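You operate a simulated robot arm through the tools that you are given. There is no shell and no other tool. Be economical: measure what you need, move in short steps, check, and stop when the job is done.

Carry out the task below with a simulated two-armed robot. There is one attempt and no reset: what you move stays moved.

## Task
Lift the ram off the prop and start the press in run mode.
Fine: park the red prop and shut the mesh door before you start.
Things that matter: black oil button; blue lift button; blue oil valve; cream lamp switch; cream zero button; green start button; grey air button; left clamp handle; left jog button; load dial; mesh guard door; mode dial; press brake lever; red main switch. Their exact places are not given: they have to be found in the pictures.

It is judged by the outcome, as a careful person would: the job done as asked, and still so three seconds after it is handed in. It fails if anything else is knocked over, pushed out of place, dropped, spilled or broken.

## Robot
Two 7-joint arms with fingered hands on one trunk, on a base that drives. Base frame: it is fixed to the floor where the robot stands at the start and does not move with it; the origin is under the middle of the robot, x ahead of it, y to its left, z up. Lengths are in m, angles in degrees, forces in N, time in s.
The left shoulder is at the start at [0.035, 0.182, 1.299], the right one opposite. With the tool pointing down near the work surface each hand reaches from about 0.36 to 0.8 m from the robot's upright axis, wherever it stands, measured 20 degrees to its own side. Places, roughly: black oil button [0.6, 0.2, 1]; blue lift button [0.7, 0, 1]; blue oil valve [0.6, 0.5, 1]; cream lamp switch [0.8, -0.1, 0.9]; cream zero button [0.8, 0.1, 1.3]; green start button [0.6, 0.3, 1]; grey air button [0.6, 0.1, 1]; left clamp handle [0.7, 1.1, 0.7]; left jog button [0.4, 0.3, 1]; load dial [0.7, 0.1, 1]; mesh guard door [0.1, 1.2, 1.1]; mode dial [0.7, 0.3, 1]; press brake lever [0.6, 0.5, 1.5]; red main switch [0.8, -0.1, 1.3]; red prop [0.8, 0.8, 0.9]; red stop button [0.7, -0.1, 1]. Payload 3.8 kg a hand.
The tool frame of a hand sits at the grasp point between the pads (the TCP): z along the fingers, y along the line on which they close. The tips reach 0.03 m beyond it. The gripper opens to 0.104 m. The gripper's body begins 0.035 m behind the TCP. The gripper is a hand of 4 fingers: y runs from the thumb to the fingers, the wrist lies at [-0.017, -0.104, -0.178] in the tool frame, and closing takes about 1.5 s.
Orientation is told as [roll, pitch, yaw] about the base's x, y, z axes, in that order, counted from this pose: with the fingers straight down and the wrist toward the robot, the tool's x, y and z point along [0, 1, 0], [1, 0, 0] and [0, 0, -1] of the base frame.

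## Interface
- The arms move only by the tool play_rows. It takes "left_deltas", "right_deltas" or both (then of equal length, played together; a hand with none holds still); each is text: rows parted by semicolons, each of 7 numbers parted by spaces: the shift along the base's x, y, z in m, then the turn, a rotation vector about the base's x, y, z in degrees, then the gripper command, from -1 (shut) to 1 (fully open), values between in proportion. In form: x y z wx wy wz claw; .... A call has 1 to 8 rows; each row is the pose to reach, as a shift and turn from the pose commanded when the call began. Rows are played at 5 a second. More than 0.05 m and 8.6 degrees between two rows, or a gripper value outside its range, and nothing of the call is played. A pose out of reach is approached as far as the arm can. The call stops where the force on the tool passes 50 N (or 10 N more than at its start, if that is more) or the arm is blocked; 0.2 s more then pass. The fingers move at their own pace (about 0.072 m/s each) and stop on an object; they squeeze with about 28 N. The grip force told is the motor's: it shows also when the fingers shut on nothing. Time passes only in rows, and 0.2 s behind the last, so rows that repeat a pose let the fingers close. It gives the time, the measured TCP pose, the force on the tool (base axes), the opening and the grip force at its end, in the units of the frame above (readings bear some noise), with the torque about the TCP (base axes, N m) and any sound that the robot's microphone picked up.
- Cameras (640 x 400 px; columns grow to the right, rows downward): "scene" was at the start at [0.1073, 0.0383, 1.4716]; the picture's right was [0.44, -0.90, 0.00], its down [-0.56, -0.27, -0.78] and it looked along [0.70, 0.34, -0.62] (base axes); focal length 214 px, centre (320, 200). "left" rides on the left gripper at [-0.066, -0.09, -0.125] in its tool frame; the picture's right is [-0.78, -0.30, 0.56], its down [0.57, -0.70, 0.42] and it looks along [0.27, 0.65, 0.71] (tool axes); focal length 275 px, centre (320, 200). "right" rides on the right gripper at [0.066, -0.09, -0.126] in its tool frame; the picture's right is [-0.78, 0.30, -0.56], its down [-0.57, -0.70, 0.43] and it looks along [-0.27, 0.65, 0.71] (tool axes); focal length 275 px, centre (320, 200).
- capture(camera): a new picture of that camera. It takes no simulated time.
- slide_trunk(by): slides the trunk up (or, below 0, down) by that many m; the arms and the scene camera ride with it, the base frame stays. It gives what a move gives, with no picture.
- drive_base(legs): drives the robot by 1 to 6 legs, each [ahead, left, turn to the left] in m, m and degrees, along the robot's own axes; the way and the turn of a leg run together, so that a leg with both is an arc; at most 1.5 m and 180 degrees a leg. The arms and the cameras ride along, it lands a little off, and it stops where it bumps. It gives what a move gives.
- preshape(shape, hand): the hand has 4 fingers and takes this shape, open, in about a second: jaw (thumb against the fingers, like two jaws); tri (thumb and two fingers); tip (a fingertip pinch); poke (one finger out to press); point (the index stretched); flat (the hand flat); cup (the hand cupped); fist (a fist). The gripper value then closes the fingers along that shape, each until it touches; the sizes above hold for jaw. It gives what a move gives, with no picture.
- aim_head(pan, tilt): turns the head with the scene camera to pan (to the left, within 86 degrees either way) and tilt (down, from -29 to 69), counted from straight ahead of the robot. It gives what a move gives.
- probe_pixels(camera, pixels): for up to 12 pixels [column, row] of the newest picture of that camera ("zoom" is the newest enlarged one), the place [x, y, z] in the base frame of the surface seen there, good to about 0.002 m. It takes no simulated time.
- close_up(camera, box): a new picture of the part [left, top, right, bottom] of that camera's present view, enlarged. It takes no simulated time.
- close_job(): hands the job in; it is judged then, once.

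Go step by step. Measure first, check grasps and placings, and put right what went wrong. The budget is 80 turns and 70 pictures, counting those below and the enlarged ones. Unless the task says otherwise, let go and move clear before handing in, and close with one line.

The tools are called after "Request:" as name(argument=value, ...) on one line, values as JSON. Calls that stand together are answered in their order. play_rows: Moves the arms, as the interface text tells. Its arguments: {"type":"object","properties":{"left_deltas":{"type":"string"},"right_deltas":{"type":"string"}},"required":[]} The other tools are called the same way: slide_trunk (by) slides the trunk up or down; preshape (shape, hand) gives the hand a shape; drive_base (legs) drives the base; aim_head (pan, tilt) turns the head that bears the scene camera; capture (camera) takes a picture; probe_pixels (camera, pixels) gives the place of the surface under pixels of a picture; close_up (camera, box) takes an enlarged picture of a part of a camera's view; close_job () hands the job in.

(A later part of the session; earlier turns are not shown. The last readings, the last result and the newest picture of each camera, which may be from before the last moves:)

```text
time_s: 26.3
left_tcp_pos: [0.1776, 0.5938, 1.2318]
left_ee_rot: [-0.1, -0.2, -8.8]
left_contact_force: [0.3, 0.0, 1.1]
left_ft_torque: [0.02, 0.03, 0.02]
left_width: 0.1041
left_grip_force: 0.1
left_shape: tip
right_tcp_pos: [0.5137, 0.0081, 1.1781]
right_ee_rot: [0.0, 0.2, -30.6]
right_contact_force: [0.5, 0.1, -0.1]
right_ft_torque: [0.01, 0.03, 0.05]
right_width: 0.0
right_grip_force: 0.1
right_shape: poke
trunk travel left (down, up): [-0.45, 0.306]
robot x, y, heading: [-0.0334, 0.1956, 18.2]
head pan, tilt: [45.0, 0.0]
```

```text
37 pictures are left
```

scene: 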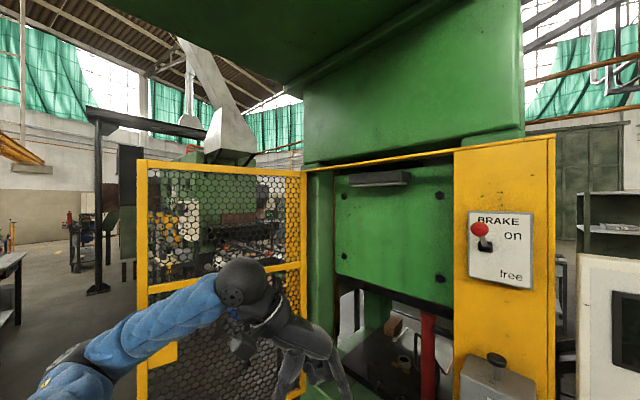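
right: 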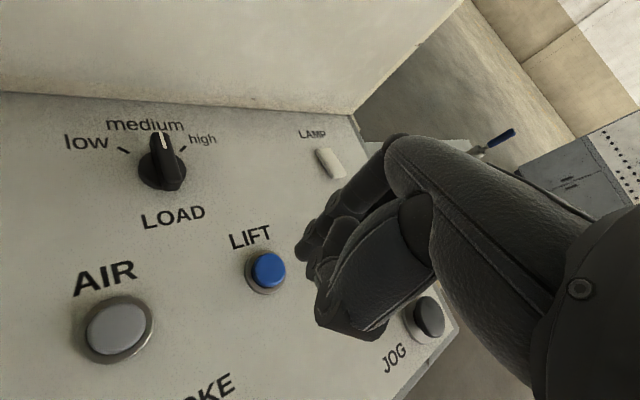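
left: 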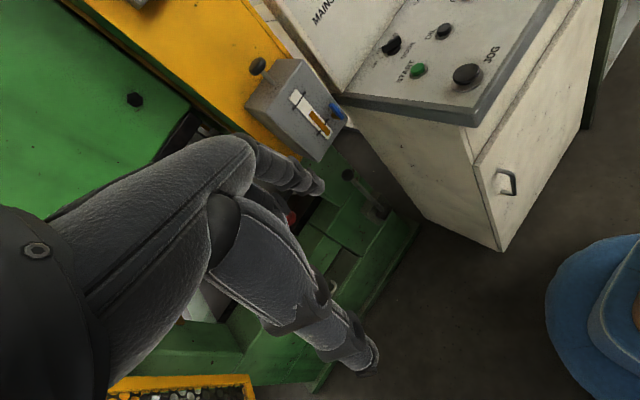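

There is about 2 cm of gap, so the ram is off the prop. A black bar at z≈1.05 seems to join the prop to the right column, perhaps a swing arm, so I'll drive left for a square look into the press.

Request:
drive_base(legs=[[-0.03, 0.28, 0]])

Request:
aim_head(pan=12, tilt=30)

Request:
capture(camera="scene")

Request:
close_up(camera="scene", box=[260, 100, 420, 260])

```text
time_s: 28.3
left_tcp_pos: [0.0626, 0.8505, 1.2317]
left_ee_rot: [0.0, -0.1, -8.7]
left_contact_force: [-0.7, 0.7, -0.2]
left_ft_torque: [-0.01, -0.06, 0.02]
left_width: 0.1039
left_grip_force: 0.0
left_shape: tip
right_tcp_pos: [0.3961, 0.2642, 1.1792]
right_ee_rot: [0.1, 0.0, -30.8]
right_contact_force: [-0.9, 0.8, -0.6]
right_ft_torque: [0.0, -0.01, 0.0]
right_width: 0.0001
right_grip_force: 0.0
right_shape: poke
trunk travel left (down, up): [-0.45, 0.306]
robot x, y, heading: [-0.1473, 0.4537, 18.1]
head pan, tilt: [45.0, 0.0]
```

```text
time_s: 29.2
left_tcp_pos: [0.0623, 0.8489, 1.2322]
left_ee_rot: [-0.2, 0.0, -8.8]
left_contact_force: [-0.3, -0.6, 0.3]
left_ft_torque: [0.0, 0.03, -0.01]
left_width: 0.104
left_grip_force: 0.2
left_shape: tip
right_tcp_pos: [0.3972, 0.2639, 1.1784]
right_ee_rot: [0.0, 0.1, -30.8]
right_contact_force: [0.0, -0.9, -0.1]
right_ft_torque: [0.01, -0.02, -0.02]
right_width: 0.0001
right_grip_force: 0.0
right_shape: poke
trunk travel left (down, up): [-0.45, 0.306]
robot x, y, heading: [-0.1498, 0.4491, 18.3]
head pan, tilt: [12.0, 30.0]
```

```text
36 pictures are left
```

scene: 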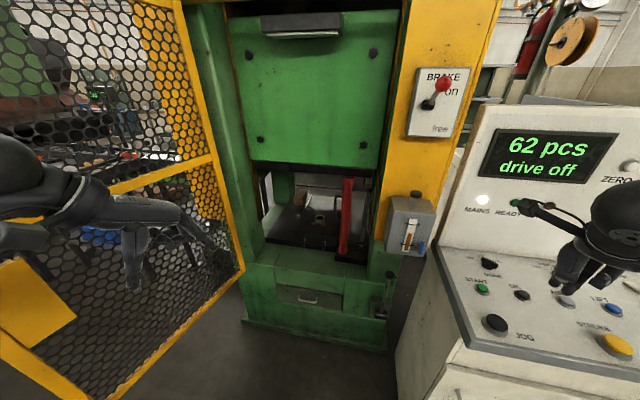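

```text
2.50 times, centred on (340, 180) of scene
```

zoom: 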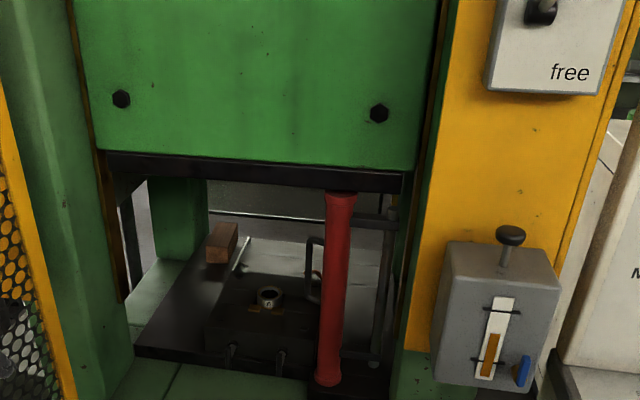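

Now I see it: the prop hangs on a swing frame, with the hinge rod at zoom (388,260), arms at (375,222) and (360,355), and a handle at (313,270). I'll probe these.

Request:
probe_pixels(camera="zoom", pixels=[[388, 235], [385, 290], [393, 200], [375, 340], [372, 221], [308, 245], [308, 290], [317, 240], [318, 300], [338, 270], [328, 380], [408, 300]])

Request:
close_up(camera="scene", box=[320, 165, 400, 265])

```text
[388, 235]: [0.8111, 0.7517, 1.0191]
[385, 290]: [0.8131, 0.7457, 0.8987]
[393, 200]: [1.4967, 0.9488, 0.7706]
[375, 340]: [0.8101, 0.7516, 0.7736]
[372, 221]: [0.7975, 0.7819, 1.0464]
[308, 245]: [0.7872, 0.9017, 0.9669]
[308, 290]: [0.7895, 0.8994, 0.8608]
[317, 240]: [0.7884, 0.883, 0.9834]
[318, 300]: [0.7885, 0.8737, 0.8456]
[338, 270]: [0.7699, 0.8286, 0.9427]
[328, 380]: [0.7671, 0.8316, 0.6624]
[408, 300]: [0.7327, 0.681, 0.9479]
```

```text
4.00 times, centred on (360, 215) of scene
```

zoom: 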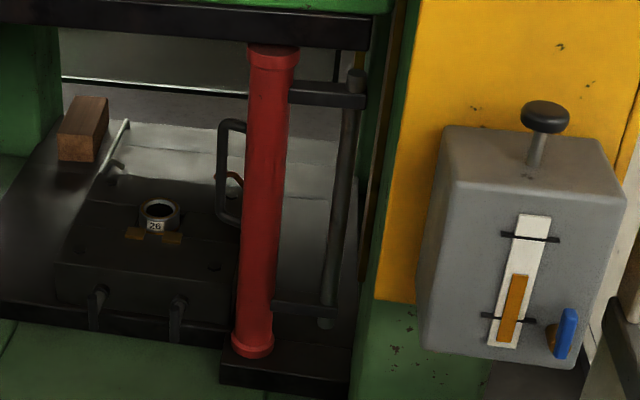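

The hinge post is at about (0.815,0.75), the prop at (0.788,0.835) and the handle bar at (0.788,0.90), z 0.86-0.97. I'll turn the left hand to a handshake pose, fingers forward, so it can pinch the handle and swing the prop out to the front.

Request:
play_rows(left_deltas="0.026 -0.011 0 0 0 8.5 1; 0.052 -0.022 -0.01 0 0 17 1; 0.078 -0.033 -0.02 0 0 25.5 1; 0.104 -0.044 -0.03 0 0 34 1; 0.13 -0.055 -0.04 0 0 42.5 1; 0.156 -0.066 -0.05 0 0 51 1; 0.182 -0.077 -0.06 0 0 59.5 1; 0.21 -0.09 -0.07 0 0 68 1")

Request:
play_rows(left_deltas="0 0 0 0 0 8.2 1; 0 0 0 0 0 16.4 1; 0 0 0 0 0 24.6 1; 0 0 0 0 0 32.8 1; 0 0 0 0 0 41 1; 0 0 0 0 0 49 1")

Request:
play_rows(left_deltas="0 0 0 2.6 -7.8 0 1; 0 0 0 5.2 -15.6 0 1; 0 0 0 7.8 -23.4 0 1; 0 0 0 10.4 -31.2 0 1; 0 0 0 13 -39 0 1; 0 0 0 15.6 -46.8 0 1; 0 0 0 18 -54 0 1")

Request:
capture(camera="scene")

```text
time_s: 31.0
left_tcp_pos: [0.2616, 0.7776, 1.1666]
left_ee_rot: [-0.2, -0.1, 59.4]
left_contact_force: [-0.4, -0.2, -0.5]
left_ft_torque: [0.01, -0.02, 0.02]
left_width: 0.1035
left_grip_force: 0.0
left_shape: tip
left hand out of reach, approached as far as the arm can: row 8
right_tcp_pos: [0.3966, 0.2639, 1.1787]
right_ee_rot: [-0.1, 0.1, -30.9]
right_contact_force: [-0.4, -1.2, 0.1]
right_ft_torque: [-0.01, -0.02, 0.0]
right_width: 0.0003
right_grip_force: 0.0
right_shape: poke
trunk travel left (down, up): [-0.45, 0.306]
robot x, y, heading: [-0.1517, 0.4489, 18.2]
head pan, tilt: [12.0, 30.0]
```

```text
time_s: 32.4
left_tcp_pos: [0.2088, 0.8266, 1.1746]
left_ee_rot: [-0.1, 0.1, 108.3]
left_contact_force: [0.6, -0.8, 0.2]
left_ft_torque: [-0.02, 0.0, -0.01]
left_width: 0.1037
left_grip_force: 0.1
left_shape: tip
left hand out of reach, approached as far as the arm can: row 1, 2, 3, 4, 5, 6
right_tcp_pos: [0.3959, 0.2634, 1.1791]
right_ee_rot: [0.0, 0.1, -30.8]
right_contact_force: [0.1, 0.8, -0.1]
right_ft_torque: [0.01, 0.0, 0.0]
right_width: 0.0001
right_grip_force: 0.1
right_shape: poke
trunk travel left (down, up): [-0.45, 0.306]
robot x, y, heading: [-0.1483, 0.4488, 18.1]
head pan, tilt: [12.0, 30.0]
```

```text
time_s: 34.0
left_tcp_pos: [0.2157, 0.9056, 1.2896]
left_ee_rot: [-56.5, -0.6, 107.8]
left_contact_force: [-0.7, 0.3, 0.3]
left_ft_torque: [-0.02, 0.01, -0.05]
left_width: 0.1042
left_grip_force: 0.1
left_shape: tip
left hand out of reach, approached as far as the arm can: row 3, 4, 5, 6, 7
right_tcp_pos: [0.3967, 0.2633, 1.1798]
right_ee_rot: [0.0, 0.0, -30.9]
right_contact_force: [-0.7, 0.0, -0.1]
right_ft_torque: [-0.02, -0.04, 0.0]
right_width: 0.0
right_grip_force: 0.1
right_shape: poke
trunk travel left (down, up): [-0.45, 0.306]
robot x, y, heading: [-0.1509, 0.4492, 18.1]
head pan, tilt: [12.0, 30.0]
```

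```text
33 pictures are left
```

scene: 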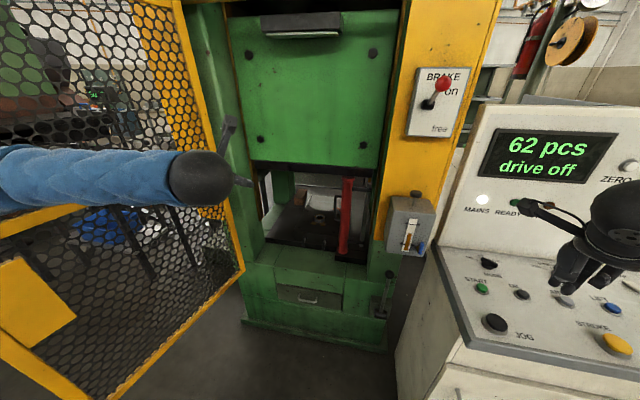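

The left arm reports "out of reach" here, possibly because the target is too close to the body. I'll push the hand forward and see whether it converges.

Request:
play_rows(left_deltas="0.03 0.01 0 0 0 0 1; 0.06 0.02 0 0 0 0 1; 0.09 0.03 0 0 0 0 1; 0.12 0.04 0 0 0 0 1; 0.15 0.05 0 0 0 0 1; 0.15 0.05 0 0 0 0 1")

Request:
capture(camera="scene")

```text
time_s: 35.4
left_tcp_pos: [0.363, 0.9556, 1.2893]
left_ee_rot: [-56.9, -0.3, 108.4]
left_contact_force: [0.3, 0.6, 0.1]
left_ft_torque: [0.01, -0.03, 0.01]
left_width: 0.1039
left_grip_force: 0.0
left_shape: tip
right_tcp_pos: [0.3961, 0.2628, 1.1792]
right_ee_rot: [-0.1, 0.0, -30.9]
right_contact_force: [-0.3, 0.9, -0.7]
right_ft_torque: [-0.01, -0.01, 0.03]
right_width: 0.0
right_grip_force: 0.1
right_shape: poke
trunk travel left (down, up): [-0.45, 0.306]
robot x, y, heading: [-0.1478, 0.4487, 18.1]
head pan, tilt: [12.0, 30.0]
```

```text
32 pictures are left
```

scene: 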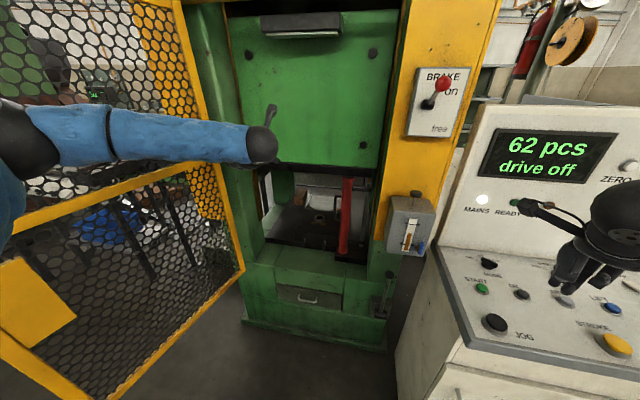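

The hand now tracks, with fingers forward at (0.36,0.96,1.29). Next I'll lower it to the handle height and bring it in line, still outside the press.

Request:
play_rows(left_deltas="0.006 -0.018 -0.044 0 0 0 1; 0.012 -0.036 -0.088 0 0 0 1; 0.018 -0.054 -0.132 0 0 0 1; 0.024 -0.072 -0.176 0 0 0 1; 0.03 -0.09 -0.22 0 0 0 1; 0.036 -0.108 -0.26 0 0 0 1; 0.042 -0.126 -0.3 0 0 0 1; 0.048 -0.144 -0.345 0 0 0 1")

Request:
capture(camera="scene")

Request:
capture(camera="left")

```text
time_s: 37.2
left_tcp_pos: [0.3872, 0.9404, 1.2451]
left_ee_rot: [-56.7, -0.3, 108.3]
left_contact_force: [-0.1, -0.6, 0.2]
left_ft_torque: [0.02, 0.03, 0.02]
left_width: 0.1038
left_grip_force: 0.0
left_shape: tip
left hand out of reach, approached as far as the arm can: row 1, 2, 3, 4, 5, 6, 7, 8
right_tcp_pos: [0.3975, 0.2641, 1.1793]
right_ee_rot: [0.1, 0.2, -30.8]
right_contact_force: [0.0, -0.7, -0.8]
right_ft_torque: [0.05, 0.02, 0.03]
right_width: 0.0
right_grip_force: 0.1
right_shape: poke
trunk travel left (down, up): [-0.45, 0.306]
robot x, y, heading: [-0.1514, 0.4516, 18.2]
head pan, tilt: [12.0, 30.0]
```

```text
31 pictures are left
```

scene: 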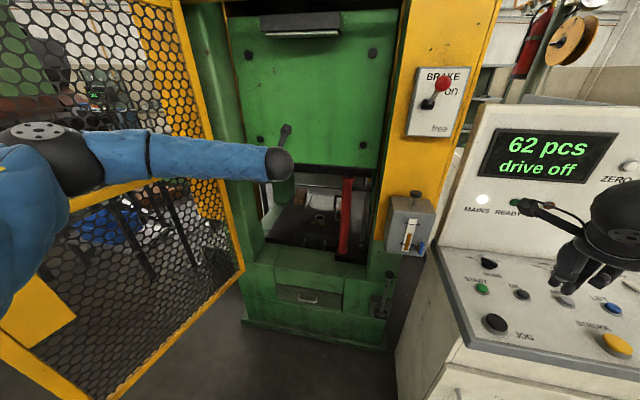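

```text
30 pictures are left
```

left: 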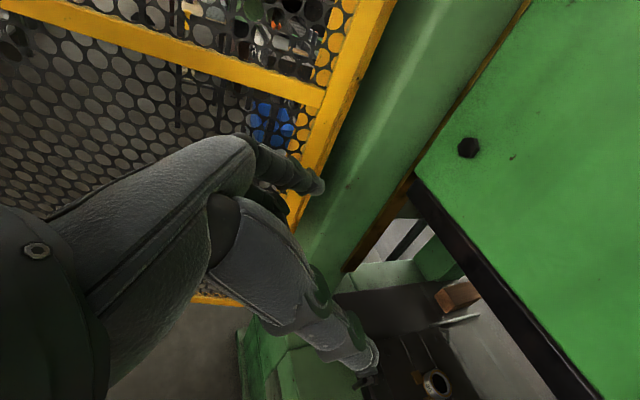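

The wrist can't hold that posture, while the opposite one (palm left, wrist on the left) worked earlier. I'll back out, untilt and yaw the left hand round the other way.

Request:
play_rows(left_deltas="-0.025 -0.01 0 -2.6 7.8 0 1; -0.05 -0.02 0 -5.2 15.6 0 1; -0.075 -0.03 0 -7.8 23.4 0 1; -0.1 -0.05 0 -10.4 31.2 0 1; -0.125 -0.07 0 -13 39 0 1; -0.15 -0.09 0 -15.6 46.8 0 1; -0.17 -0.11 0 -18 54 0 1")

Request:
play_rows(left_deltas="0 0 0 0 0 -8.5 1; 0 0 0 0 0 -17 1; 0 0 0 0 0 -25.5 1; 0 0 0 0 0 -34 1; 0 0 0 0 0 -42.5 1; 0 0 0 0 0 -51 1; 0 0 0 0 0 -59.5 1; 0 0 0 0 0 -68 1")

Request:
play_rows(left_deltas="0 0 0 0 0 -8.5 1; 0 0 0 0 0 -17 1; 0 0 0 0 0 -25.5 1; 0 0 0 0 0 -34 1; 0 0 0 0 0 -42.5 1; 0 0 0 0 0 -51 1; 0 0 0 0 0 -59.5 1; 0 0 0 0 0 -68 1")

```text
time_s: 38.8
left_tcp_pos: [0.2091, 0.8458, 1.2404]
left_ee_rot: [0.2, -0.1, 108.3]
left_contact_force: [-0.2, -0.1, -0.2]
left_ft_torque: [-0.01, -0.02, 0.02]
left_width: 0.1037
left_grip_force: 0.0
left_shape: tip
right_tcp_pos: [0.3972, 0.2626, 1.1782]
right_ee_rot: [0.0, 0.1, -30.8]
right_contact_force: [0.8, -0.2, -0.2]
right_ft_torque: [0.02, 0.01, 0.02]
right_width: 0.0
right_grip_force: 0.1
right_shape: poke
trunk travel left (down, up): [-0.45, 0.306]
robot x, y, heading: [-0.1512, 0.4518, 18.2]
head pan, tilt: [12.0, 30.0]
```

```text
time_s: 40.6
left_tcp_pos: [0.2096, 0.8455, 1.2401]
left_ee_rot: [-0.1, -0.1, 40.0]
left_contact_force: [0.2, 0.0, 0.2]
left_ft_torque: [-0.02, -0.02, 0.03]
left_width: 0.1038
left_grip_force: 0.1
left_shape: tip
right_tcp_pos: [0.3969, 0.2639, 1.1794]
right_ee_rot: [0.0, -0.1, -30.8]
right_contact_force: [0.6, -0.1, 0.7]
right_ft_torque: [-0.02, 0.0, -0.02]
right_width: 0.0
right_grip_force: 0.1
right_shape: poke
trunk travel left (down, up): [-0.45, 0.306]
robot x, y, heading: [-0.1494, 0.4486, 18.1]
head pan, tilt: [12.0, 30.0]
```

```text
time_s: 42.4
left_tcp_pos: [0.2113, 0.8443, 1.2405]
left_ee_rot: [-0.2, -0.1, -27.9]
left_contact_force: [-0.4, 0.2, -0.9]
left_ft_torque: [-0.03, 0.01, -0.05]
left_width: 0.1041
left_grip_force: 0.0
left_shape: tip
right_tcp_pos: [0.3971, 0.263, 1.1785]
right_ee_rot: [0.0, 0.2, -30.8]
right_contact_force: [-0.7, 0.4, -0.1]
right_ft_torque: [0.03, 0.01, 0.01]
right_width: 0.0
right_grip_force: 0.0
right_shape: poke
trunk travel left (down, up): [-0.45, 0.306]
robot x, y, heading: [-0.152, 0.4497, 18.1]
head pan, tilt: [12.0, 30.0]
```

Tracking is good again at yaw -28. I'll continue to -72, then tilt the fingers forward while lowering.

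Request:
play_rows(left_deltas="0.006 -0.016 -0.01 0 0 -7.5 1; 0.012 -0.032 -0.02 0 0 -15 1; 0.018 -0.048 -0.03 0 0 -22.5 1; 0.024 -0.064 -0.04 0 0 -30 1; 0.03 -0.08 -0.05 0 0 -37.5 1; 0.033 -0.094 -0.06 0 0 -44 1")

Request:
play_rows(left_deltas="0 0 -0.025 2.6 -7.8 0 1; 0 0 -0.05 5.2 -15.6 0 1; 0 0 -0.075 7.8 -23.4 0 1; 0 0 -0.1 10.4 -31.2 0 1; 0 0 -0.125 13 -39 0 1; 0 0 -0.15 15.6 -46.8 0 1; 0 0 -0.175 18 -54 0 1; 0 0 -0.2 20.6 -61.8 0 1")

Request:
capture(camera="scene")

Request:
capture(camera="left")

```text
time_s: 43.8
left_tcp_pos: [0.244, 0.7489, 1.1809]
left_ee_rot: [0.0, 0.0, -71.9]
left_contact_force: [0.2, -0.2, 1.2]
left_ft_torque: [0.02, 0.04, -0.02]
left_width: 0.1039
left_grip_force: 0.1
left_shape: tip
right_tcp_pos: [0.3972, 0.2629, 1.1781]
right_ee_rot: [0.1, 0.1, -30.9]
right_contact_force: [0.2, -0.7, -0.2]
right_ft_torque: [0.01, 0.03, 0.01]
right_width: 0.0
right_grip_force: 0.0
right_shape: poke
trunk travel left (down, up): [-0.45, 0.306]
robot x, y, heading: [-0.1497, 0.4544, 18.2]
head pan, tilt: [12.0, 30.0]
```

```text
time_s: 45.6
left_tcp_pos: [0.2351, 0.7711, 1.0125]
left_ee_rot: [64.8, 0.2, -71.5]
left_contact_force: [-0.7, -1.0, 0.5]
left_ft_torque: [0.0, 0.02, 0.0]
left_width: 0.1041
left_grip_force: 0.1
left_shape: tip
left hand out of reach, approached as far as the arm can: row 8
right_tcp_pos: [0.3955, 0.263, 1.1783]
right_ee_rot: [0.0, 0.0, -30.8]
right_contact_force: [0.1, 0.4, 0.1]
right_ft_torque: [-0.01, -0.03, 0.0]
right_width: 0.0001
right_grip_force: 0.1
right_shape: poke
trunk travel left (down, up): [-0.45, 0.306]
robot x, y, heading: [-0.1501, 0.4496, 18.0]
head pan, tilt: [12.0, 30.0]
```

```text
29 pictures are left
```

scene: 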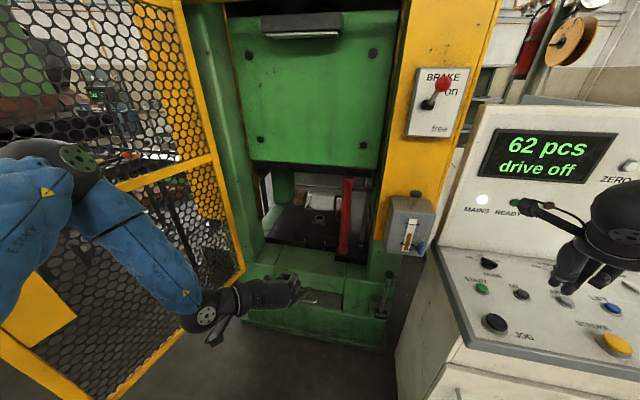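

```text
28 pictures are left
```

left: 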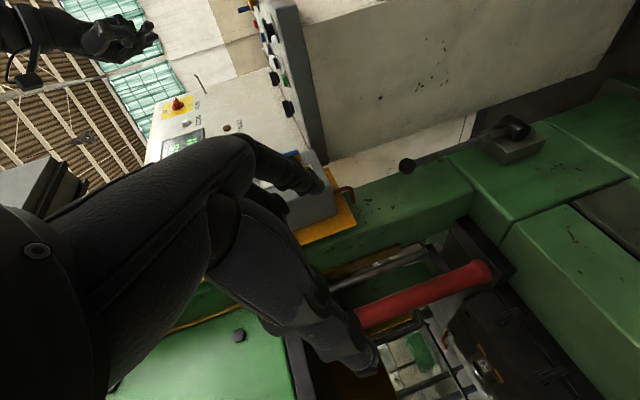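

The hand is well posed: fingers forward, 25° down, at (0.235,0.771,1.01). Before driving in I'll check the console's left edge and tuck the right hand up and back.

Request:
probe_pixels(camera="scene", pixels=[[464, 345], [440, 262], [458, 350], [430, 330], [405, 370], [470, 110], [300, 345], [380, 335], [240, 265], [340, 205]])

Request:
play_rows(right_deltas="-0.03 -0.02 0.03 0 0 5 1; -0.06 -0.04 0.06 0 0 10 1; -0.09 -0.06 0.09 0 0 15 1; -0.12 -0.08 0.12 0 0 20 1; -0.15 -0.1 0.14 0 0 25 1; -0.18 -0.11 0.15 0 0 30 1")

```text
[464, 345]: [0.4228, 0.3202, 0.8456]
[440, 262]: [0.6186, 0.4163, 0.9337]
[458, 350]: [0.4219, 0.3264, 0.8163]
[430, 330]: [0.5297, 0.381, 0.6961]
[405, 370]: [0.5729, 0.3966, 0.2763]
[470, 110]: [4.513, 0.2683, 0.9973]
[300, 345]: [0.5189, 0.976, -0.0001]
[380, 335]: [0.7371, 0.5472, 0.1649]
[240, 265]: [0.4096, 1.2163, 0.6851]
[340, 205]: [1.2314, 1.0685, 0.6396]
```

```text
time_s: 47.0
left_tcp_pos: [0.2354, 0.7688, 1.0146]
left_ee_rot: [65.2, 0.2, -71.7]
left_contact_force: [-0.3, 0.7, -0.4]
left_ft_torque: [0.01, 0.01, 0.02]
left_width: 0.1037
left_grip_force: 0.1
left_shape: tip
right_tcp_pos: [0.2153, 0.1545, 1.3269]
right_ee_rot: [0.0, -0.1, -0.7]
right_contact_force: [-0.9, -0.1, 0.2]
right_ft_torque: [-0.02, 0.01, -0.01]
right_width: 0.0001
right_grip_force: 0.1
right_shape: poke
trunk travel left (down, up): [-0.45, 0.306]
robot x, y, heading: [-0.1494, 0.4507, 18.0]
head pan, tilt: [12.0, 30.0]
```

The console's left face is at lateral ≈0.18, clear of a robot standing at ≈0.55. I'll drive 0.33 ahead and 0.07 left.

Request:
drive_base(legs=[[0, 0.075, 1], [0.33, 0, 0]])

Request:
aim_head(pan=-2, tilt=38)

Request:
capture(camera="scene")

```text
time_s: 49.9
left_tcp_pos: [0.5221, 0.9558, 1.0131]
left_ee_rot: [64.9, 0.3, -70.8]
left_contact_force: [0.2, -0.3, -0.5]
left_ft_torque: [-0.04, 0.01, -0.01]
left_width: 0.1039
left_grip_force: 0.1
left_shape: tip
right_tcp_pos: [0.5143, 0.3413, 1.3266]
right_ee_rot: [-0.1, 0.2, 0.1]
right_contact_force: [0.5, 0.5, 0.4]
right_ft_torque: [0.01, 0.0, -0.03]
right_width: 0.0001
right_grip_force: 0.1
right_shape: poke
trunk travel left (down, up): [-0.45, 0.306]
robot x, y, heading: [0.1449, 0.6314, 18.9]
head pan, tilt: [12.0, 30.0]
```

```text
time_s: 50.6
left_tcp_pos: [0.5215, 0.9542, 1.014]
left_ee_rot: [65.0, 0.2, -70.7]
left_contact_force: [-0.8, 0.3, 0.7]
left_ft_torque: [-0.02, -0.02, 0.0]
left_width: 0.1038
left_grip_force: 0.0
left_shape: tip
right_tcp_pos: [0.514, 0.3403, 1.3272]
right_ee_rot: [0.0, -0.1, 0.2]
right_contact_force: [0.2, 0.7, 0.2]
right_ft_torque: [-0.01, -0.01, -0.02]
right_width: 0.0
right_grip_force: 0.1
right_shape: poke
trunk travel left (down, up): [-0.45, 0.306]
robot x, y, heading: [0.1385, 0.6306, 19.1]
head pan, tilt: [-2.0, 38.0]
```

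```text
27 pictures are left
```

scene: 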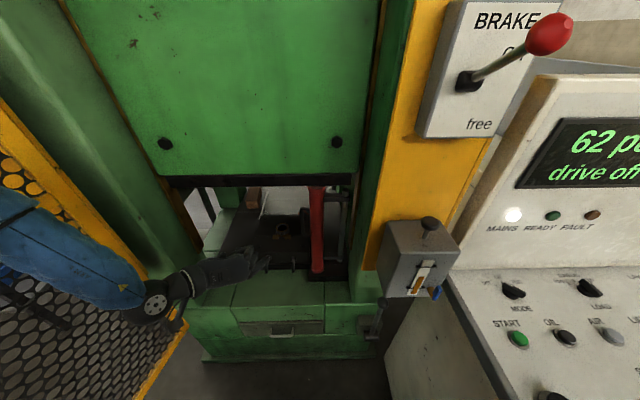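

I'm in position. I'll zoom on the prop and handle for exact coordinates.

Request:
close_up(camera="scene", box=[250, 170, 380, 300])

Request:
probe_pixels(camera="zoom", pixels=[[264, 195], [264, 210], [264, 225], [270, 182], [270, 250], [290, 195], [310, 195], [335, 195], [290, 180], [298, 210], [395, 200], [110, 330]])

```text
3.08 times, centred on (315, 235) of scene
```

zoom: 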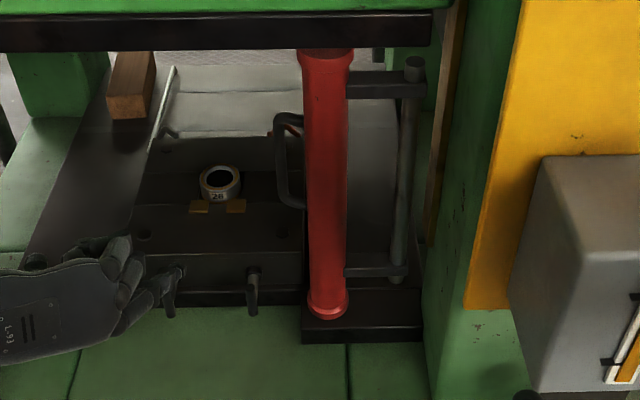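

```text
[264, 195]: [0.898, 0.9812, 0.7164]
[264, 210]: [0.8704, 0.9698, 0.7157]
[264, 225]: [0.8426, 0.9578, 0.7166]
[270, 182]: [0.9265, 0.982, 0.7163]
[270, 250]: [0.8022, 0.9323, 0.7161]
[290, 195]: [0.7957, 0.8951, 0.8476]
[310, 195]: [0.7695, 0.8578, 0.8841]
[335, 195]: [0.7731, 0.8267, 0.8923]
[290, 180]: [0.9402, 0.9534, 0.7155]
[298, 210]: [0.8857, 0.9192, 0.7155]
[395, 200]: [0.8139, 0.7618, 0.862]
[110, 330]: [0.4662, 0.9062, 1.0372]
```

Request:
probe_pixels(camera="zoom", pixels=[[281, 135], [281, 150], [282, 165], [278, 160], [286, 160], [307, 160], [325, 160], [347, 160], [290, 118], [300, 205], [405, 160], [385, 270]])

Request:
play_rows(left_deltas="0.03 -0.03 -0.02 0 0 0 0.2; 0.06 -0.045 -0.04 0 0 0 -0.35; 0.09 -0.05 -0.06 0 0 0 -0.35; 0.12 -0.05 -0.075 0 0 0 -0.35; 0.13 -0.05 -0.09 0 0 0 -0.35; 0.13 -0.05 -0.09 0 0 0 -0.35")

Request:
close_up(camera="scene", box=[250, 170, 380, 300])

Request:
capture(camera="left")

```text
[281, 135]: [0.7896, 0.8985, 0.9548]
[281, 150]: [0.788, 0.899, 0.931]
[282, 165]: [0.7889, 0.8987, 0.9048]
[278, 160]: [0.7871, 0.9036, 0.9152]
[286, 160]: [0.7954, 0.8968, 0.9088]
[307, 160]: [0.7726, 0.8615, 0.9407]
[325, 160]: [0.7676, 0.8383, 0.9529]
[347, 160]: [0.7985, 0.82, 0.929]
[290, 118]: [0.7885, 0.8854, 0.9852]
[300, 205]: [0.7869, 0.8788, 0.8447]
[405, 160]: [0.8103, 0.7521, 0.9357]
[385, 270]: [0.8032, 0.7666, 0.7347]
```

```text
time_s: 52.0
left_tcp_pos: [0.5944, 0.958, 1.0376]
left_ee_rot: [65.1, 0.2, -70.8]
left_contact_force: [0.3, 0.0, 1.1]
left_ft_torque: [0.01, 0.0, -0.01]
left_width: 0.0341
left_grip_force: 0.0
left_shape: tip
left hand out of reach, approached as far as the arm can: row 1, 2, 3, 4, 5, 6
right_tcp_pos: [0.5135, 0.3398, 1.3262]
right_ee_rot: [0.1, 0.1, 0.1]
right_contact_force: [-0.5, 0.2, 0.1]
right_ft_torque: [0.04, -0.01, -0.03]
right_width: 0.0001
right_grip_force: 0.0
right_shape: poke
trunk travel left (down, up): [-0.45, 0.306]
robot x, y, heading: [0.1392, 0.6332, 19.0]
head pan, tilt: [-2.0, 38.0]
```

```text
3.08 times, centred on (315, 235) of scene
```

zoom: 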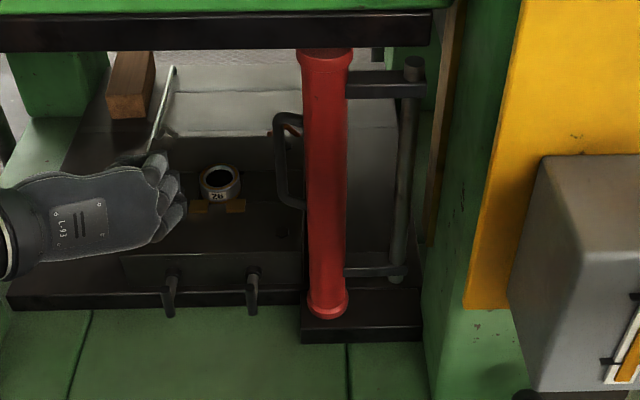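

```text
24 pictures are left
```

left: 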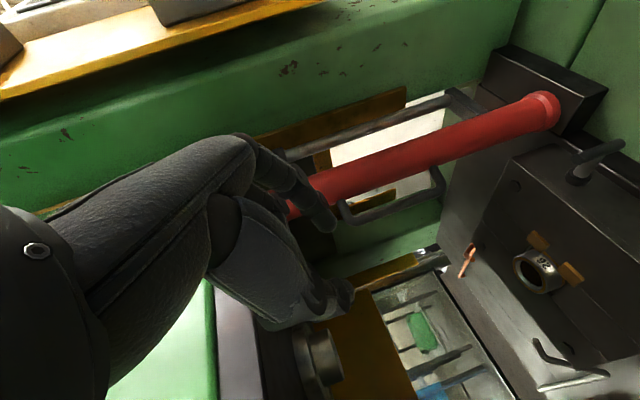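

The arm stalls when lowering with this tilt. Dropping the trunk by 0.12 should ease it, since the right hand stays well above the console.

Request:
slide_trunk(by=-0.12)

Request:
play_rows(left_deltas="0.025 -0.01 0 0 0 0 -0.35; 0.05 -0.02 0 0 0 0 -0.35; 0.075 -0.03 0 0 0 0 -0.35; 0.09 -0.038 0 0 0 0 -0.35; 0.1 -0.04 0 0 0 0 -0.35")

Request:
close_up(camera="scene", box=[240, 140, 400, 260])

```text
time_s: 53.5
left_tcp_pos: [0.5904, 0.9568, 0.9247]
left_ee_rot: [65.1, 0.7, -71.0]
left_contact_force: [0.1, -0.2, -0.5]
left_ft_torque: [-0.01, -0.03, 0.03]
left_width: 0.0341
left_grip_force: 0.0
left_shape: tip
right_tcp_pos: [0.5143, 0.3324, 1.2052]
right_ee_rot: [0.4, 0.0, 0.2]
right_contact_force: [0.1, 0.6, -0.1]
right_ft_torque: [-0.03, 0.01, -0.04]
right_width: 0.0
right_grip_force: 0.1
right_shape: poke
trunk travel left (down, up): [-0.33, 0.426]
robot x, y, heading: [0.1428, 0.6335, 19.0]
head pan, tilt: [-2.0, 38.0]
```

```text
time_s: 54.7
left_tcp_pos: [0.6698, 0.9409, 0.9455]
left_ee_rot: [64.9, 0.1, -70.8]
left_contact_force: [-0.5, 0.0, 0.5]
left_ft_torque: [0.02, -0.02, 0.0]
left_width: 0.0341
left_grip_force: 0.0
left_shape: tip
left hand out of reach, approached as far as the arm can: row 3, 4, 5
right_tcp_pos: [0.5144, 0.3408, 1.2063]
right_ee_rot: [0.0, 0.1, 0.1]
right_contact_force: [1.0, 0.8, 0.0]
right_ft_torque: [-0.03, -0.02, 0.01]
right_width: 0.0
right_grip_force: 0.1
right_shape: poke
trunk travel left (down, up): [-0.33, 0.426]
robot x, y, heading: [0.1442, 0.6327, 19.3]
head pan, tilt: [-2.0, 38.0]
```

```text
3.33 times, centred on (320, 200) of scene
```

zoom: 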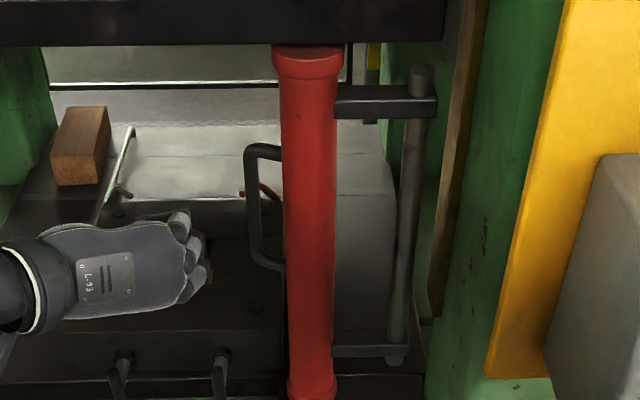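

The arm stalls about 0.1 short. The space to the handle's left is clear, so I'll let the base carry the hand 0.075 ahead and then move it sideways onto the bar.

Request:
drive_base(legs=[[0.075, -0.01, 0]])

Request:
play_rows(left_deltas="0.007 -0.018 -0.01 0 0 0 -0.35; 0.012 -0.036 -0.015 0 0 0 -0.35")

Request:
close_up(camera="scene", box=[240, 140, 400, 260])

Request:
capture(camera="left")

```text
time_s: 55.8
left_tcp_pos: [0.7456, 0.9548, 0.9437]
left_ee_rot: [64.9, 0.2, -70.9]
left_contact_force: [0.5, -0.5, -0.6]
left_ft_torque: [0.01, -0.02, -0.01]
left_width: 0.034
left_grip_force: 0.1
left_shape: tip
right_tcp_pos: [0.5903, 0.356, 1.206]
right_ee_rot: [-0.1, 0.1, 0.1]
right_contact_force: [0.2, -0.4, -0.2]
right_ft_torque: [-0.01, 0.03, 0.0]
right_width: 0.0
right_grip_force: 0.1
right_shape: poke
trunk travel left (down, up): [-0.33, 0.426]
robot x, y, heading: [0.2151, 0.6456, 19.4]
head pan, tilt: [-2.0, 38.0]
```

```text
time_s: 56.4
left_tcp_pos: [0.7383, 0.9407, 0.9503]
left_ee_rot: [64.8, 0.3, -70.7]
left_contact_force: [-0.4, -1.1, -0.3]
left_ft_torque: [-0.02, -0.04, -0.01]
left_width: 0.0338
left_grip_force: 0.0
left_shape: tip
left hand out of reach, approached as far as the arm can: row 1, 2
right_tcp_pos: [0.5878, 0.3554, 1.2062]
right_ee_rot: [-0.1, 0.0, 0.2]
right_contact_force: [0.4, -1.0, -0.2]
right_ft_torque: [0.02, 0.04, 0.01]
right_width: 0.0
right_grip_force: 0.1
right_shape: poke
trunk travel left (down, up): [-0.33, 0.426]
robot x, y, heading: [0.2165, 0.6442, 19.3]
head pan, tilt: [-2.0, 38.0]
```

```text
3.33 times, centred on (320, 200) of scene
```

zoom: 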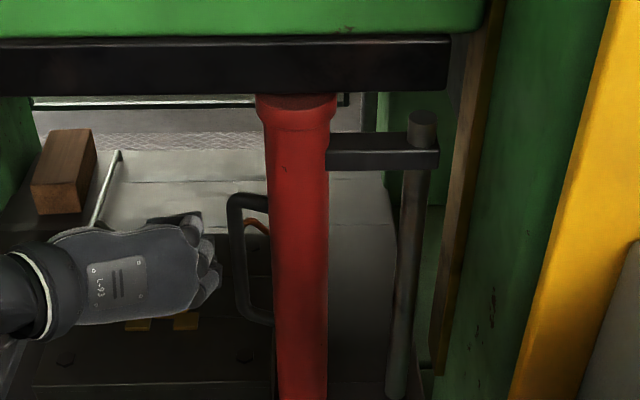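

```text
21 pictures are left
```

left: 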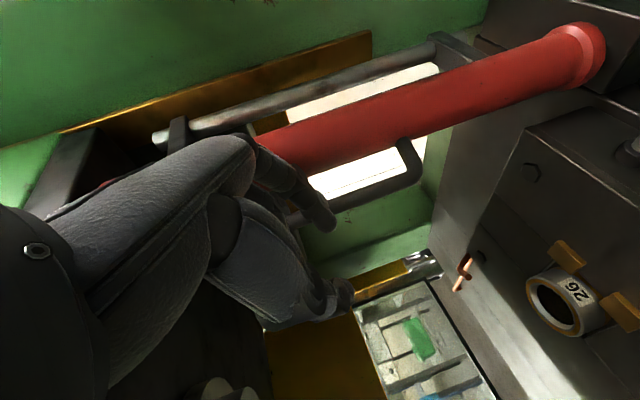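

The limit is on sideways travel: the fingers need to point more to the right. I'll back off a little and yaw the hand by -30°, so the thumb comes behind the bar and the finger goes into the gap.

Request:
play_rows(left_deltas="-0.01 0 0 0 0 -7.5 -0.35; -0.02 -0.005 -0.005 0 0 -15 -0.35; -0.03 -0.01 -0.01 0 0 -22.5 -0.35; -0.03 -0.015 -0.015 0 0 -30 -0.35; -0.025 -0.025 -0.025 0 0 -30 -0.35; -0.018 -0.03 -0.028 0 0 -30 -0.35")

Request:
close_up(camera="scene", box=[240, 140, 400, 260])

```text
time_s: 57.8
left_tcp_pos: [0.7098, 0.9154, 0.9307]
left_ee_rot: [64.9, 0.3, -100.8]
left_contact_force: [-0.6, 0.2, 0.6]
left_ft_torque: [0.01, 0.01, 0.01]
left_width: 0.0338
left_grip_force: 0.0
left_shape: tip
left hand out of reach, approached as far as the arm can: row 5, 6
right_tcp_pos: [0.588, 0.355, 1.2067]
right_ee_rot: [0.1, 0.2, 0.0]
right_contact_force: [0.3, -0.5, 0.1]
right_ft_torque: [0.03, 0.01, 0.01]
right_width: 0.0
right_grip_force: 0.1
right_shape: poke
trunk travel left (down, up): [-0.33, 0.426]
robot x, y, heading: [0.2197, 0.6459, 19.2]
head pan, tilt: [-2.0, 38.0]
```

```text
3.33 times, centred on (320, 200) of scene
```

zoom: 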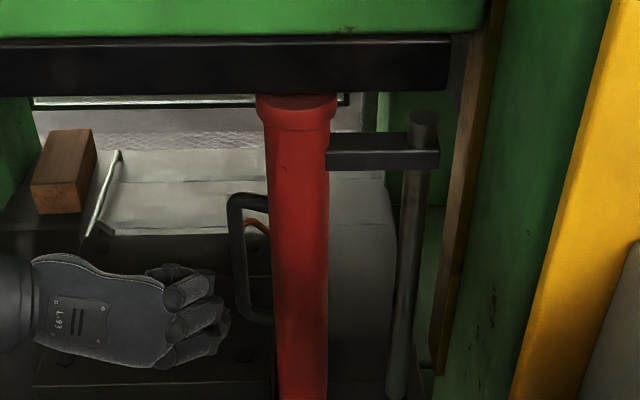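

Still limited, as the forearm comes from the left and favours fingers pointing further right. I'll yaw another -35° to heading about -46°, at a pre-grasp to the left of the bar.

Request:
play_rows(left_deltas="0.005 0.005 0 0 0 -7 -0.3; 0.01 0.015 0 0 0 -14 -0.3; 0.02 0.025 -0.003 0 0 -21 -0.3; 0.03 0.03 -0.005 0 0 -28 -0.3; 0.035 0.03 -0.008 0 0 -35 -0.3; 0.04 0.027 -0.01 0 0 -35 -0.3")

Request:
close_up(camera="scene", box=[240, 140, 400, 260])

Request:
capture(camera="left")

```text
time_s: 59.2
left_tcp_pos: [0.6721, 0.9503, 0.9727]
left_ee_rot: [64.9, 0.2, -135.9]
left_contact_force: [0.1, 0.4, 0.2]
left_ft_torque: [0.0, -0.02, -0.01]
left_width: 0.0361
left_grip_force: 0.0
left_shape: tip
left hand out of reach, approached as far as the arm can: row 1, 2, 3, 4, 5, 6
right_tcp_pos: [0.5885, 0.3556, 1.2061]
right_ee_rot: [0.0, 0.0, 0.1]
right_contact_force: [0.4, 0.6, -0.1]
right_ft_torque: [-0.01, 0.04, 0.01]
right_width: 0.0
right_grip_force: 0.0
right_shape: poke
trunk travel left (down, up): [-0.33, 0.426]
robot x, y, heading: [0.2167, 0.6426, 19.0]
head pan, tilt: [-2.0, 38.0]
```

```text
3.33 times, centred on (320, 200) of scene
```

zoom: 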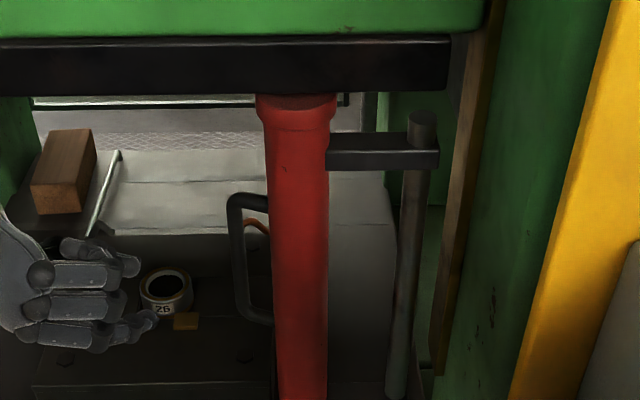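

```text
18 pictures are left
```

left: 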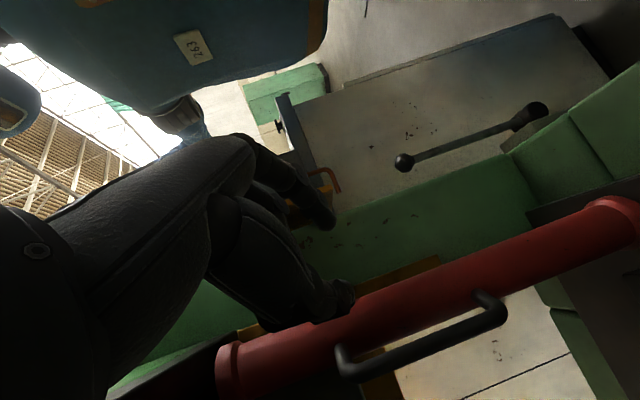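

This wrist posture isn't workable inside the press, but the default fingers-down pose (closing fore-aft) is well reachable, and the hand fits under the ram's front edge. I'll back out, restore the trunk and return to fingers-down so I can hook behind the handle.

Request:
drive_base(legs=[[-0.25, 0, 0]])

Request:
slide_trunk(by=0.12)

Request:
play_rows(left_deltas="0 0 0.01 5.8 5.6 0 0; 0 0 0.02 11.6 11.2 0 0; 0 0 0.03 17.4 16.8 0 0; 0 0 0.04 23.2 22.4 0 0; 0 0 0.05 29 28 0 0; 0 0 0.06 34.8 33.6 0 0; 0 0 0.07 40.6 39.2 0 0; 0 0 0.08 46.6 45 0 0")

Request:
play_rows(left_deltas="0 0 0 0 0 8.5 0; 0 0 0 0 0 17 0; 0 0 0 0 0 25.5 0; 0 0 0 0 0 34 0; 0 0 0 0 0 42.5 0; 0 0 0 0 0 51 0; 0 0 0 0 0 59.5 0; 0 0 0 0 0 68 0")

Request:
play_rows(left_deltas="0 0 0 0 0 8.5 0; 0 0 0 0 0 17 0; 0 0 0 0 0 25.5 0; 0 0 0 0 0 34 0; 0 0 0 0 0 42.5 0; 0 0 0 0 0 51 0; 0 0 0 0 0 59.5 0; 0 0 0 0 0 68 0")

```text
time_s: 61.0
left_tcp_pos: [0.4341, 0.8689, 0.9737]
left_ee_rot: [65.0, 0.3, -135.6]
left_contact_force: [0.7, -0.7, -0.6]
left_ft_torque: [0.02, 0.0, 0.01]
left_width: 0.0361
left_grip_force: 0.0
left_shape: tip
right_tcp_pos: [0.3519, 0.274, 1.2061]
right_ee_rot: [0.1, 0.0, 0.2]
right_contact_force: [0.2, -0.2, 0.0]
right_ft_torque: [0.03, -0.04, 0.03]
right_width: 0.0
right_grip_force: 0.1
right_shape: poke
trunk travel left (down, up): [-0.33, 0.426]
robot x, y, heading: [-0.0151, 0.5602, 19.0]
head pan, tilt: [-2.0, 38.0]
```

```text
time_s: 62.5
left_tcp_pos: [0.4227, 0.8652, 1.1248]
left_ee_rot: [66.5, 3.6, -135.5]
left_contact_force: [0.2, 0.0, 0.7]
left_ft_torque: [-0.01, 0.01, 0.01]
left_width: 0.036
left_grip_force: 0.1
left_shape: tip
right_tcp_pos: [0.3518, 0.2751, 1.3263]
right_ee_rot: [0.1, 0.1, 0.3]
right_contact_force: [0.9, 0.5, -0.3]
right_ft_torque: [0.0, -0.01, 0.02]
right_width: 0.0001
right_grip_force: 0.0
right_shape: poke
trunk travel left (down, up): [-0.45, 0.306]
robot x, y, heading: [-0.017, 0.5641, 19.2]
head pan, tilt: [-2.0, 38.0]
```

```text
time_s: 64.3
left_tcp_pos: [0.3546, 0.8868, 1.1397]
left_ee_rot: [49.6, 3.1, -135.0]
left_contact_force: [1.2, -0.2, -0.4]
left_ft_torque: [0.0, 0.0, 0.03]
left_width: 0.0514
left_grip_force: 0.0
left_shape: tip
left hand out of reach, approached as far as the arm can: row 1, 2, 3, 4, 5, 6, 7, 8
right_tcp_pos: [0.3529, 0.2753, 1.3266]
right_ee_rot: [0.0, 0.1, 0.3]
right_contact_force: [-0.4, 0.6, 0.0]
right_ft_torque: [-0.04, -0.01, -0.04]
right_width: 0.0
right_grip_force: 0.1
right_shape: poke
trunk travel left (down, up): [-0.45, 0.306]
robot x, y, heading: [-0.0188, 0.5637, 19.1]
head pan, tilt: [-2.0, 38.0]
```

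```text
time_s: 66.1
left_tcp_pos: [0.352, 0.8837, 1.1342]
left_ee_rot: [49.7, 3.2, -67.1]
left_contact_force: [-0.1, 0.2, -1.0]
left_ft_torque: [-0.01, -0.01, -0.03]
left_width: 0.0512
left_grip_force: 0.0
left_shape: tip
right_tcp_pos: [0.3528, 0.2744, 1.3264]
right_ee_rot: [0.0, 0.0, 0.3]
right_contact_force: [0.0, 0.4, -0.1]
right_ft_torque: [-0.03, -0.03, -0.03]
right_width: 0.0
right_grip_force: 0.2
right_shape: poke
trunk travel left (down, up): [-0.45, 0.306]
robot x, y, heading: [-0.017, 0.5631, 19.0]
head pan, tilt: [-2.0, 38.0]
```

```text
time_s: 67.9
left_tcp_pos: [0.3363, 0.9159, 1.1486]
left_ee_rot: [49.5, 3.1, 1.0]
left_contact_force: [-0.1, 0.4, 0.7]
left_ft_torque: [0.02, -0.02, -0.07]
left_width: 0.0519
left_grip_force: 0.0
left_shape: tip
left hand out of reach, approached as far as the arm can: row 7, 8
right_tcp_pos: [0.3529, 0.2743, 1.326]
right_ee_rot: [0.0, 0.0, 0.2]
right_contact_force: [0.6, 0.6, -0.8]
right_ft_torque: [0.0, -0.01, 0.03]
right_width: 0.0002
right_grip_force: 0.0
right_shape: poke
trunk travel left (down, up): [-0.45, 0.306]
robot x, y, heading: [-0.0189, 0.565, 19.0]
head pan, tilt: [-2.0, 38.0]
```

Fingers now point left-down (roll 49). I'll remove that roll, then set the yaw to 19 with a slight forward tilt.

Request:
play_rows(left_deltas="0 0 0 -8 0 0 0; 0 0 0 -16 -1 0 0; 0 0 0 -24 -1.5 0 0; 0 0 0 -32 -2 0 0; 0 0 0 -40 -3 0 0; 0 0 0 -48.5 -3 0 0")

Request:
play_rows(left_deltas="0 0 0 0 0 6 0; 0 0 0 0 0 12 0; 0 0 0 0 0 18 0")

Request:
play_rows(left_deltas="0.008 -0.024 -0.03 2.5 -7.2 0 0; 0.016 -0.048 -0.06 5 -14.4 0 0; 0.024 -0.072 -0.09 7.5 -21.6 0 0; 0.03 -0.09 -0.12 8.1 -23.6 0 0; 0.036 -0.105 -0.15 8.1 -23.6 0 0")

Request:
capture(camera="scene")

```text
time_s: 69.3
left_tcp_pos: [0.3362, 0.9161, 1.1482]
left_ee_rot: [0.9, 0.1, -0.4]
left_contact_force: [-0.6, -0.7, 0.0]
left_ft_torque: [0.01, 0.0, -0.02]
left_width: 0.0518
left_grip_force: 0.1
left_shape: tip
right_tcp_pos: [0.3514, 0.2754, 1.3259]
right_ee_rot: [0.0, 0.0, 0.2]
right_contact_force: [-0.4, 0.4, 0.0]
right_ft_torque: [-0.02, -0.02, -0.01]
right_width: 0.0002
right_grip_force: 0.0
right_shape: poke
trunk travel left (down, up): [-0.45, 0.306]
robot x, y, heading: [-0.0168, 0.5689, 19.1]
head pan, tilt: [-2.0, 38.0]
```

```text
time_s: 70.1
left_tcp_pos: [0.3377, 0.9158, 1.1488]
left_ee_rot: [1.1, 0.1, 17.6]
left_contact_force: [0.7, 0.2, 0.4]
left_ft_torque: [0.01, 0.01, 0.01]
left_width: 0.0517
left_grip_force: 0.1
left_shape: tip
right_tcp_pos: [0.3525, 0.2734, 1.3268]
right_ee_rot: [0.0, 0.2, 0.2]
right_contact_force: [0.4, -0.4, -0.6]
right_ft_torque: [-0.01, 0.01, 0.0]
right_width: 0.0
right_grip_force: 0.1
right_shape: poke
trunk travel left (down, up): [-0.45, 0.306]
robot x, y, heading: [-0.0242, 0.5624, 19.0]
head pan, tilt: [-2.0, 38.0]
```

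```text
time_s: 71.3
left_tcp_pos: [0.3562, 0.8751, 1.0646]
left_ee_rot: [1.6, -24.8, 17.3]
left_contact_force: [-1.0, 0.4, -1.1]
left_ft_torque: [-0.02, -0.02, 0.01]
left_width: 0.0517
left_grip_force: 0.0
left_shape: tip
left hand out of reach, approached as far as the arm can: row 3, 4, 5
right_tcp_pos: [0.3519, 0.2749, 1.3263]
right_ee_rot: [0.0, 0.1, 0.2]
right_contact_force: [0.1, 0.8, 0.6]
right_ft_torque: [0.0, -0.05, 0.03]
right_width: 0.0002
right_grip_force: 0.0
right_shape: poke
trunk travel left (down, up): [-0.45, 0.306]
robot x, y, heading: [-0.021, 0.5624, 19.2]
head pan, tilt: [-2.0, 38.0]
```

```text
17 pictures are left
```

scene: 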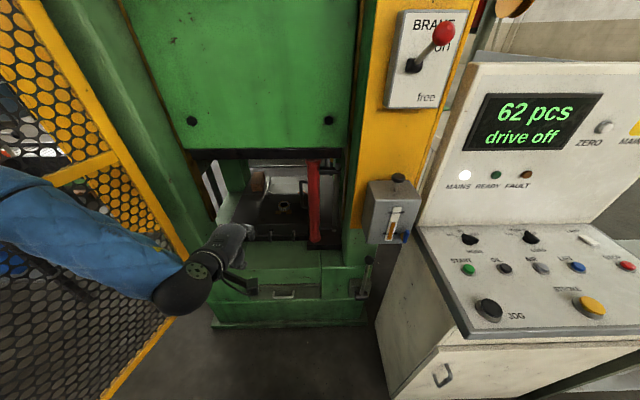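

Forward tilt costs reach here, so I'll remove it and lower with the fingers straight down.

Request:
play_rows(left_deltas="0 0 0 -2.5 8 0 0; 0 0 0 -5 16 0 0; 0.01 0 -0.01 -7.5 23.6 0 0; 0.02 0 -0.05 -7.5 23.6 0 0; 0.03 -0.01 -0.09 -7.5 23.6 0 0; 0.035 -0.025 -0.13 -7.5 23.6 0 0; 0.04 -0.04 -0.155 -7.5 23.6 0 0")

```text
time_s: 72.9
left_tcp_pos: [0.3491, 0.8973, 0.9875]
left_ee_rot: [1.6, 0.0, 17.4]
left_contact_force: [-1.0, 0.4, -0.3]
left_ft_torque: [-0.02, 0.0, 0.01]
left_width: 0.0519
left_grip_force: 0.0
left_shape: tip
left hand out of reach, approached as far as the arm can: row 4, 5, 6, 7
right_tcp_pos: [0.3528, 0.2734, 1.3268]
right_ee_rot: [0.1, 0.0, 0.2]
right_contact_force: [-0.5, 0.0, -0.2]
right_ft_torque: [-0.03, -0.02, -0.02]
right_width: 0.0001
right_grip_force: 0.1
right_shape: poke
trunk travel left (down, up): [-0.45, 0.306]
robot x, y, heading: [-0.0157, 0.5626, 19.2]
head pan, tilt: [-2.0, 38.0]
```

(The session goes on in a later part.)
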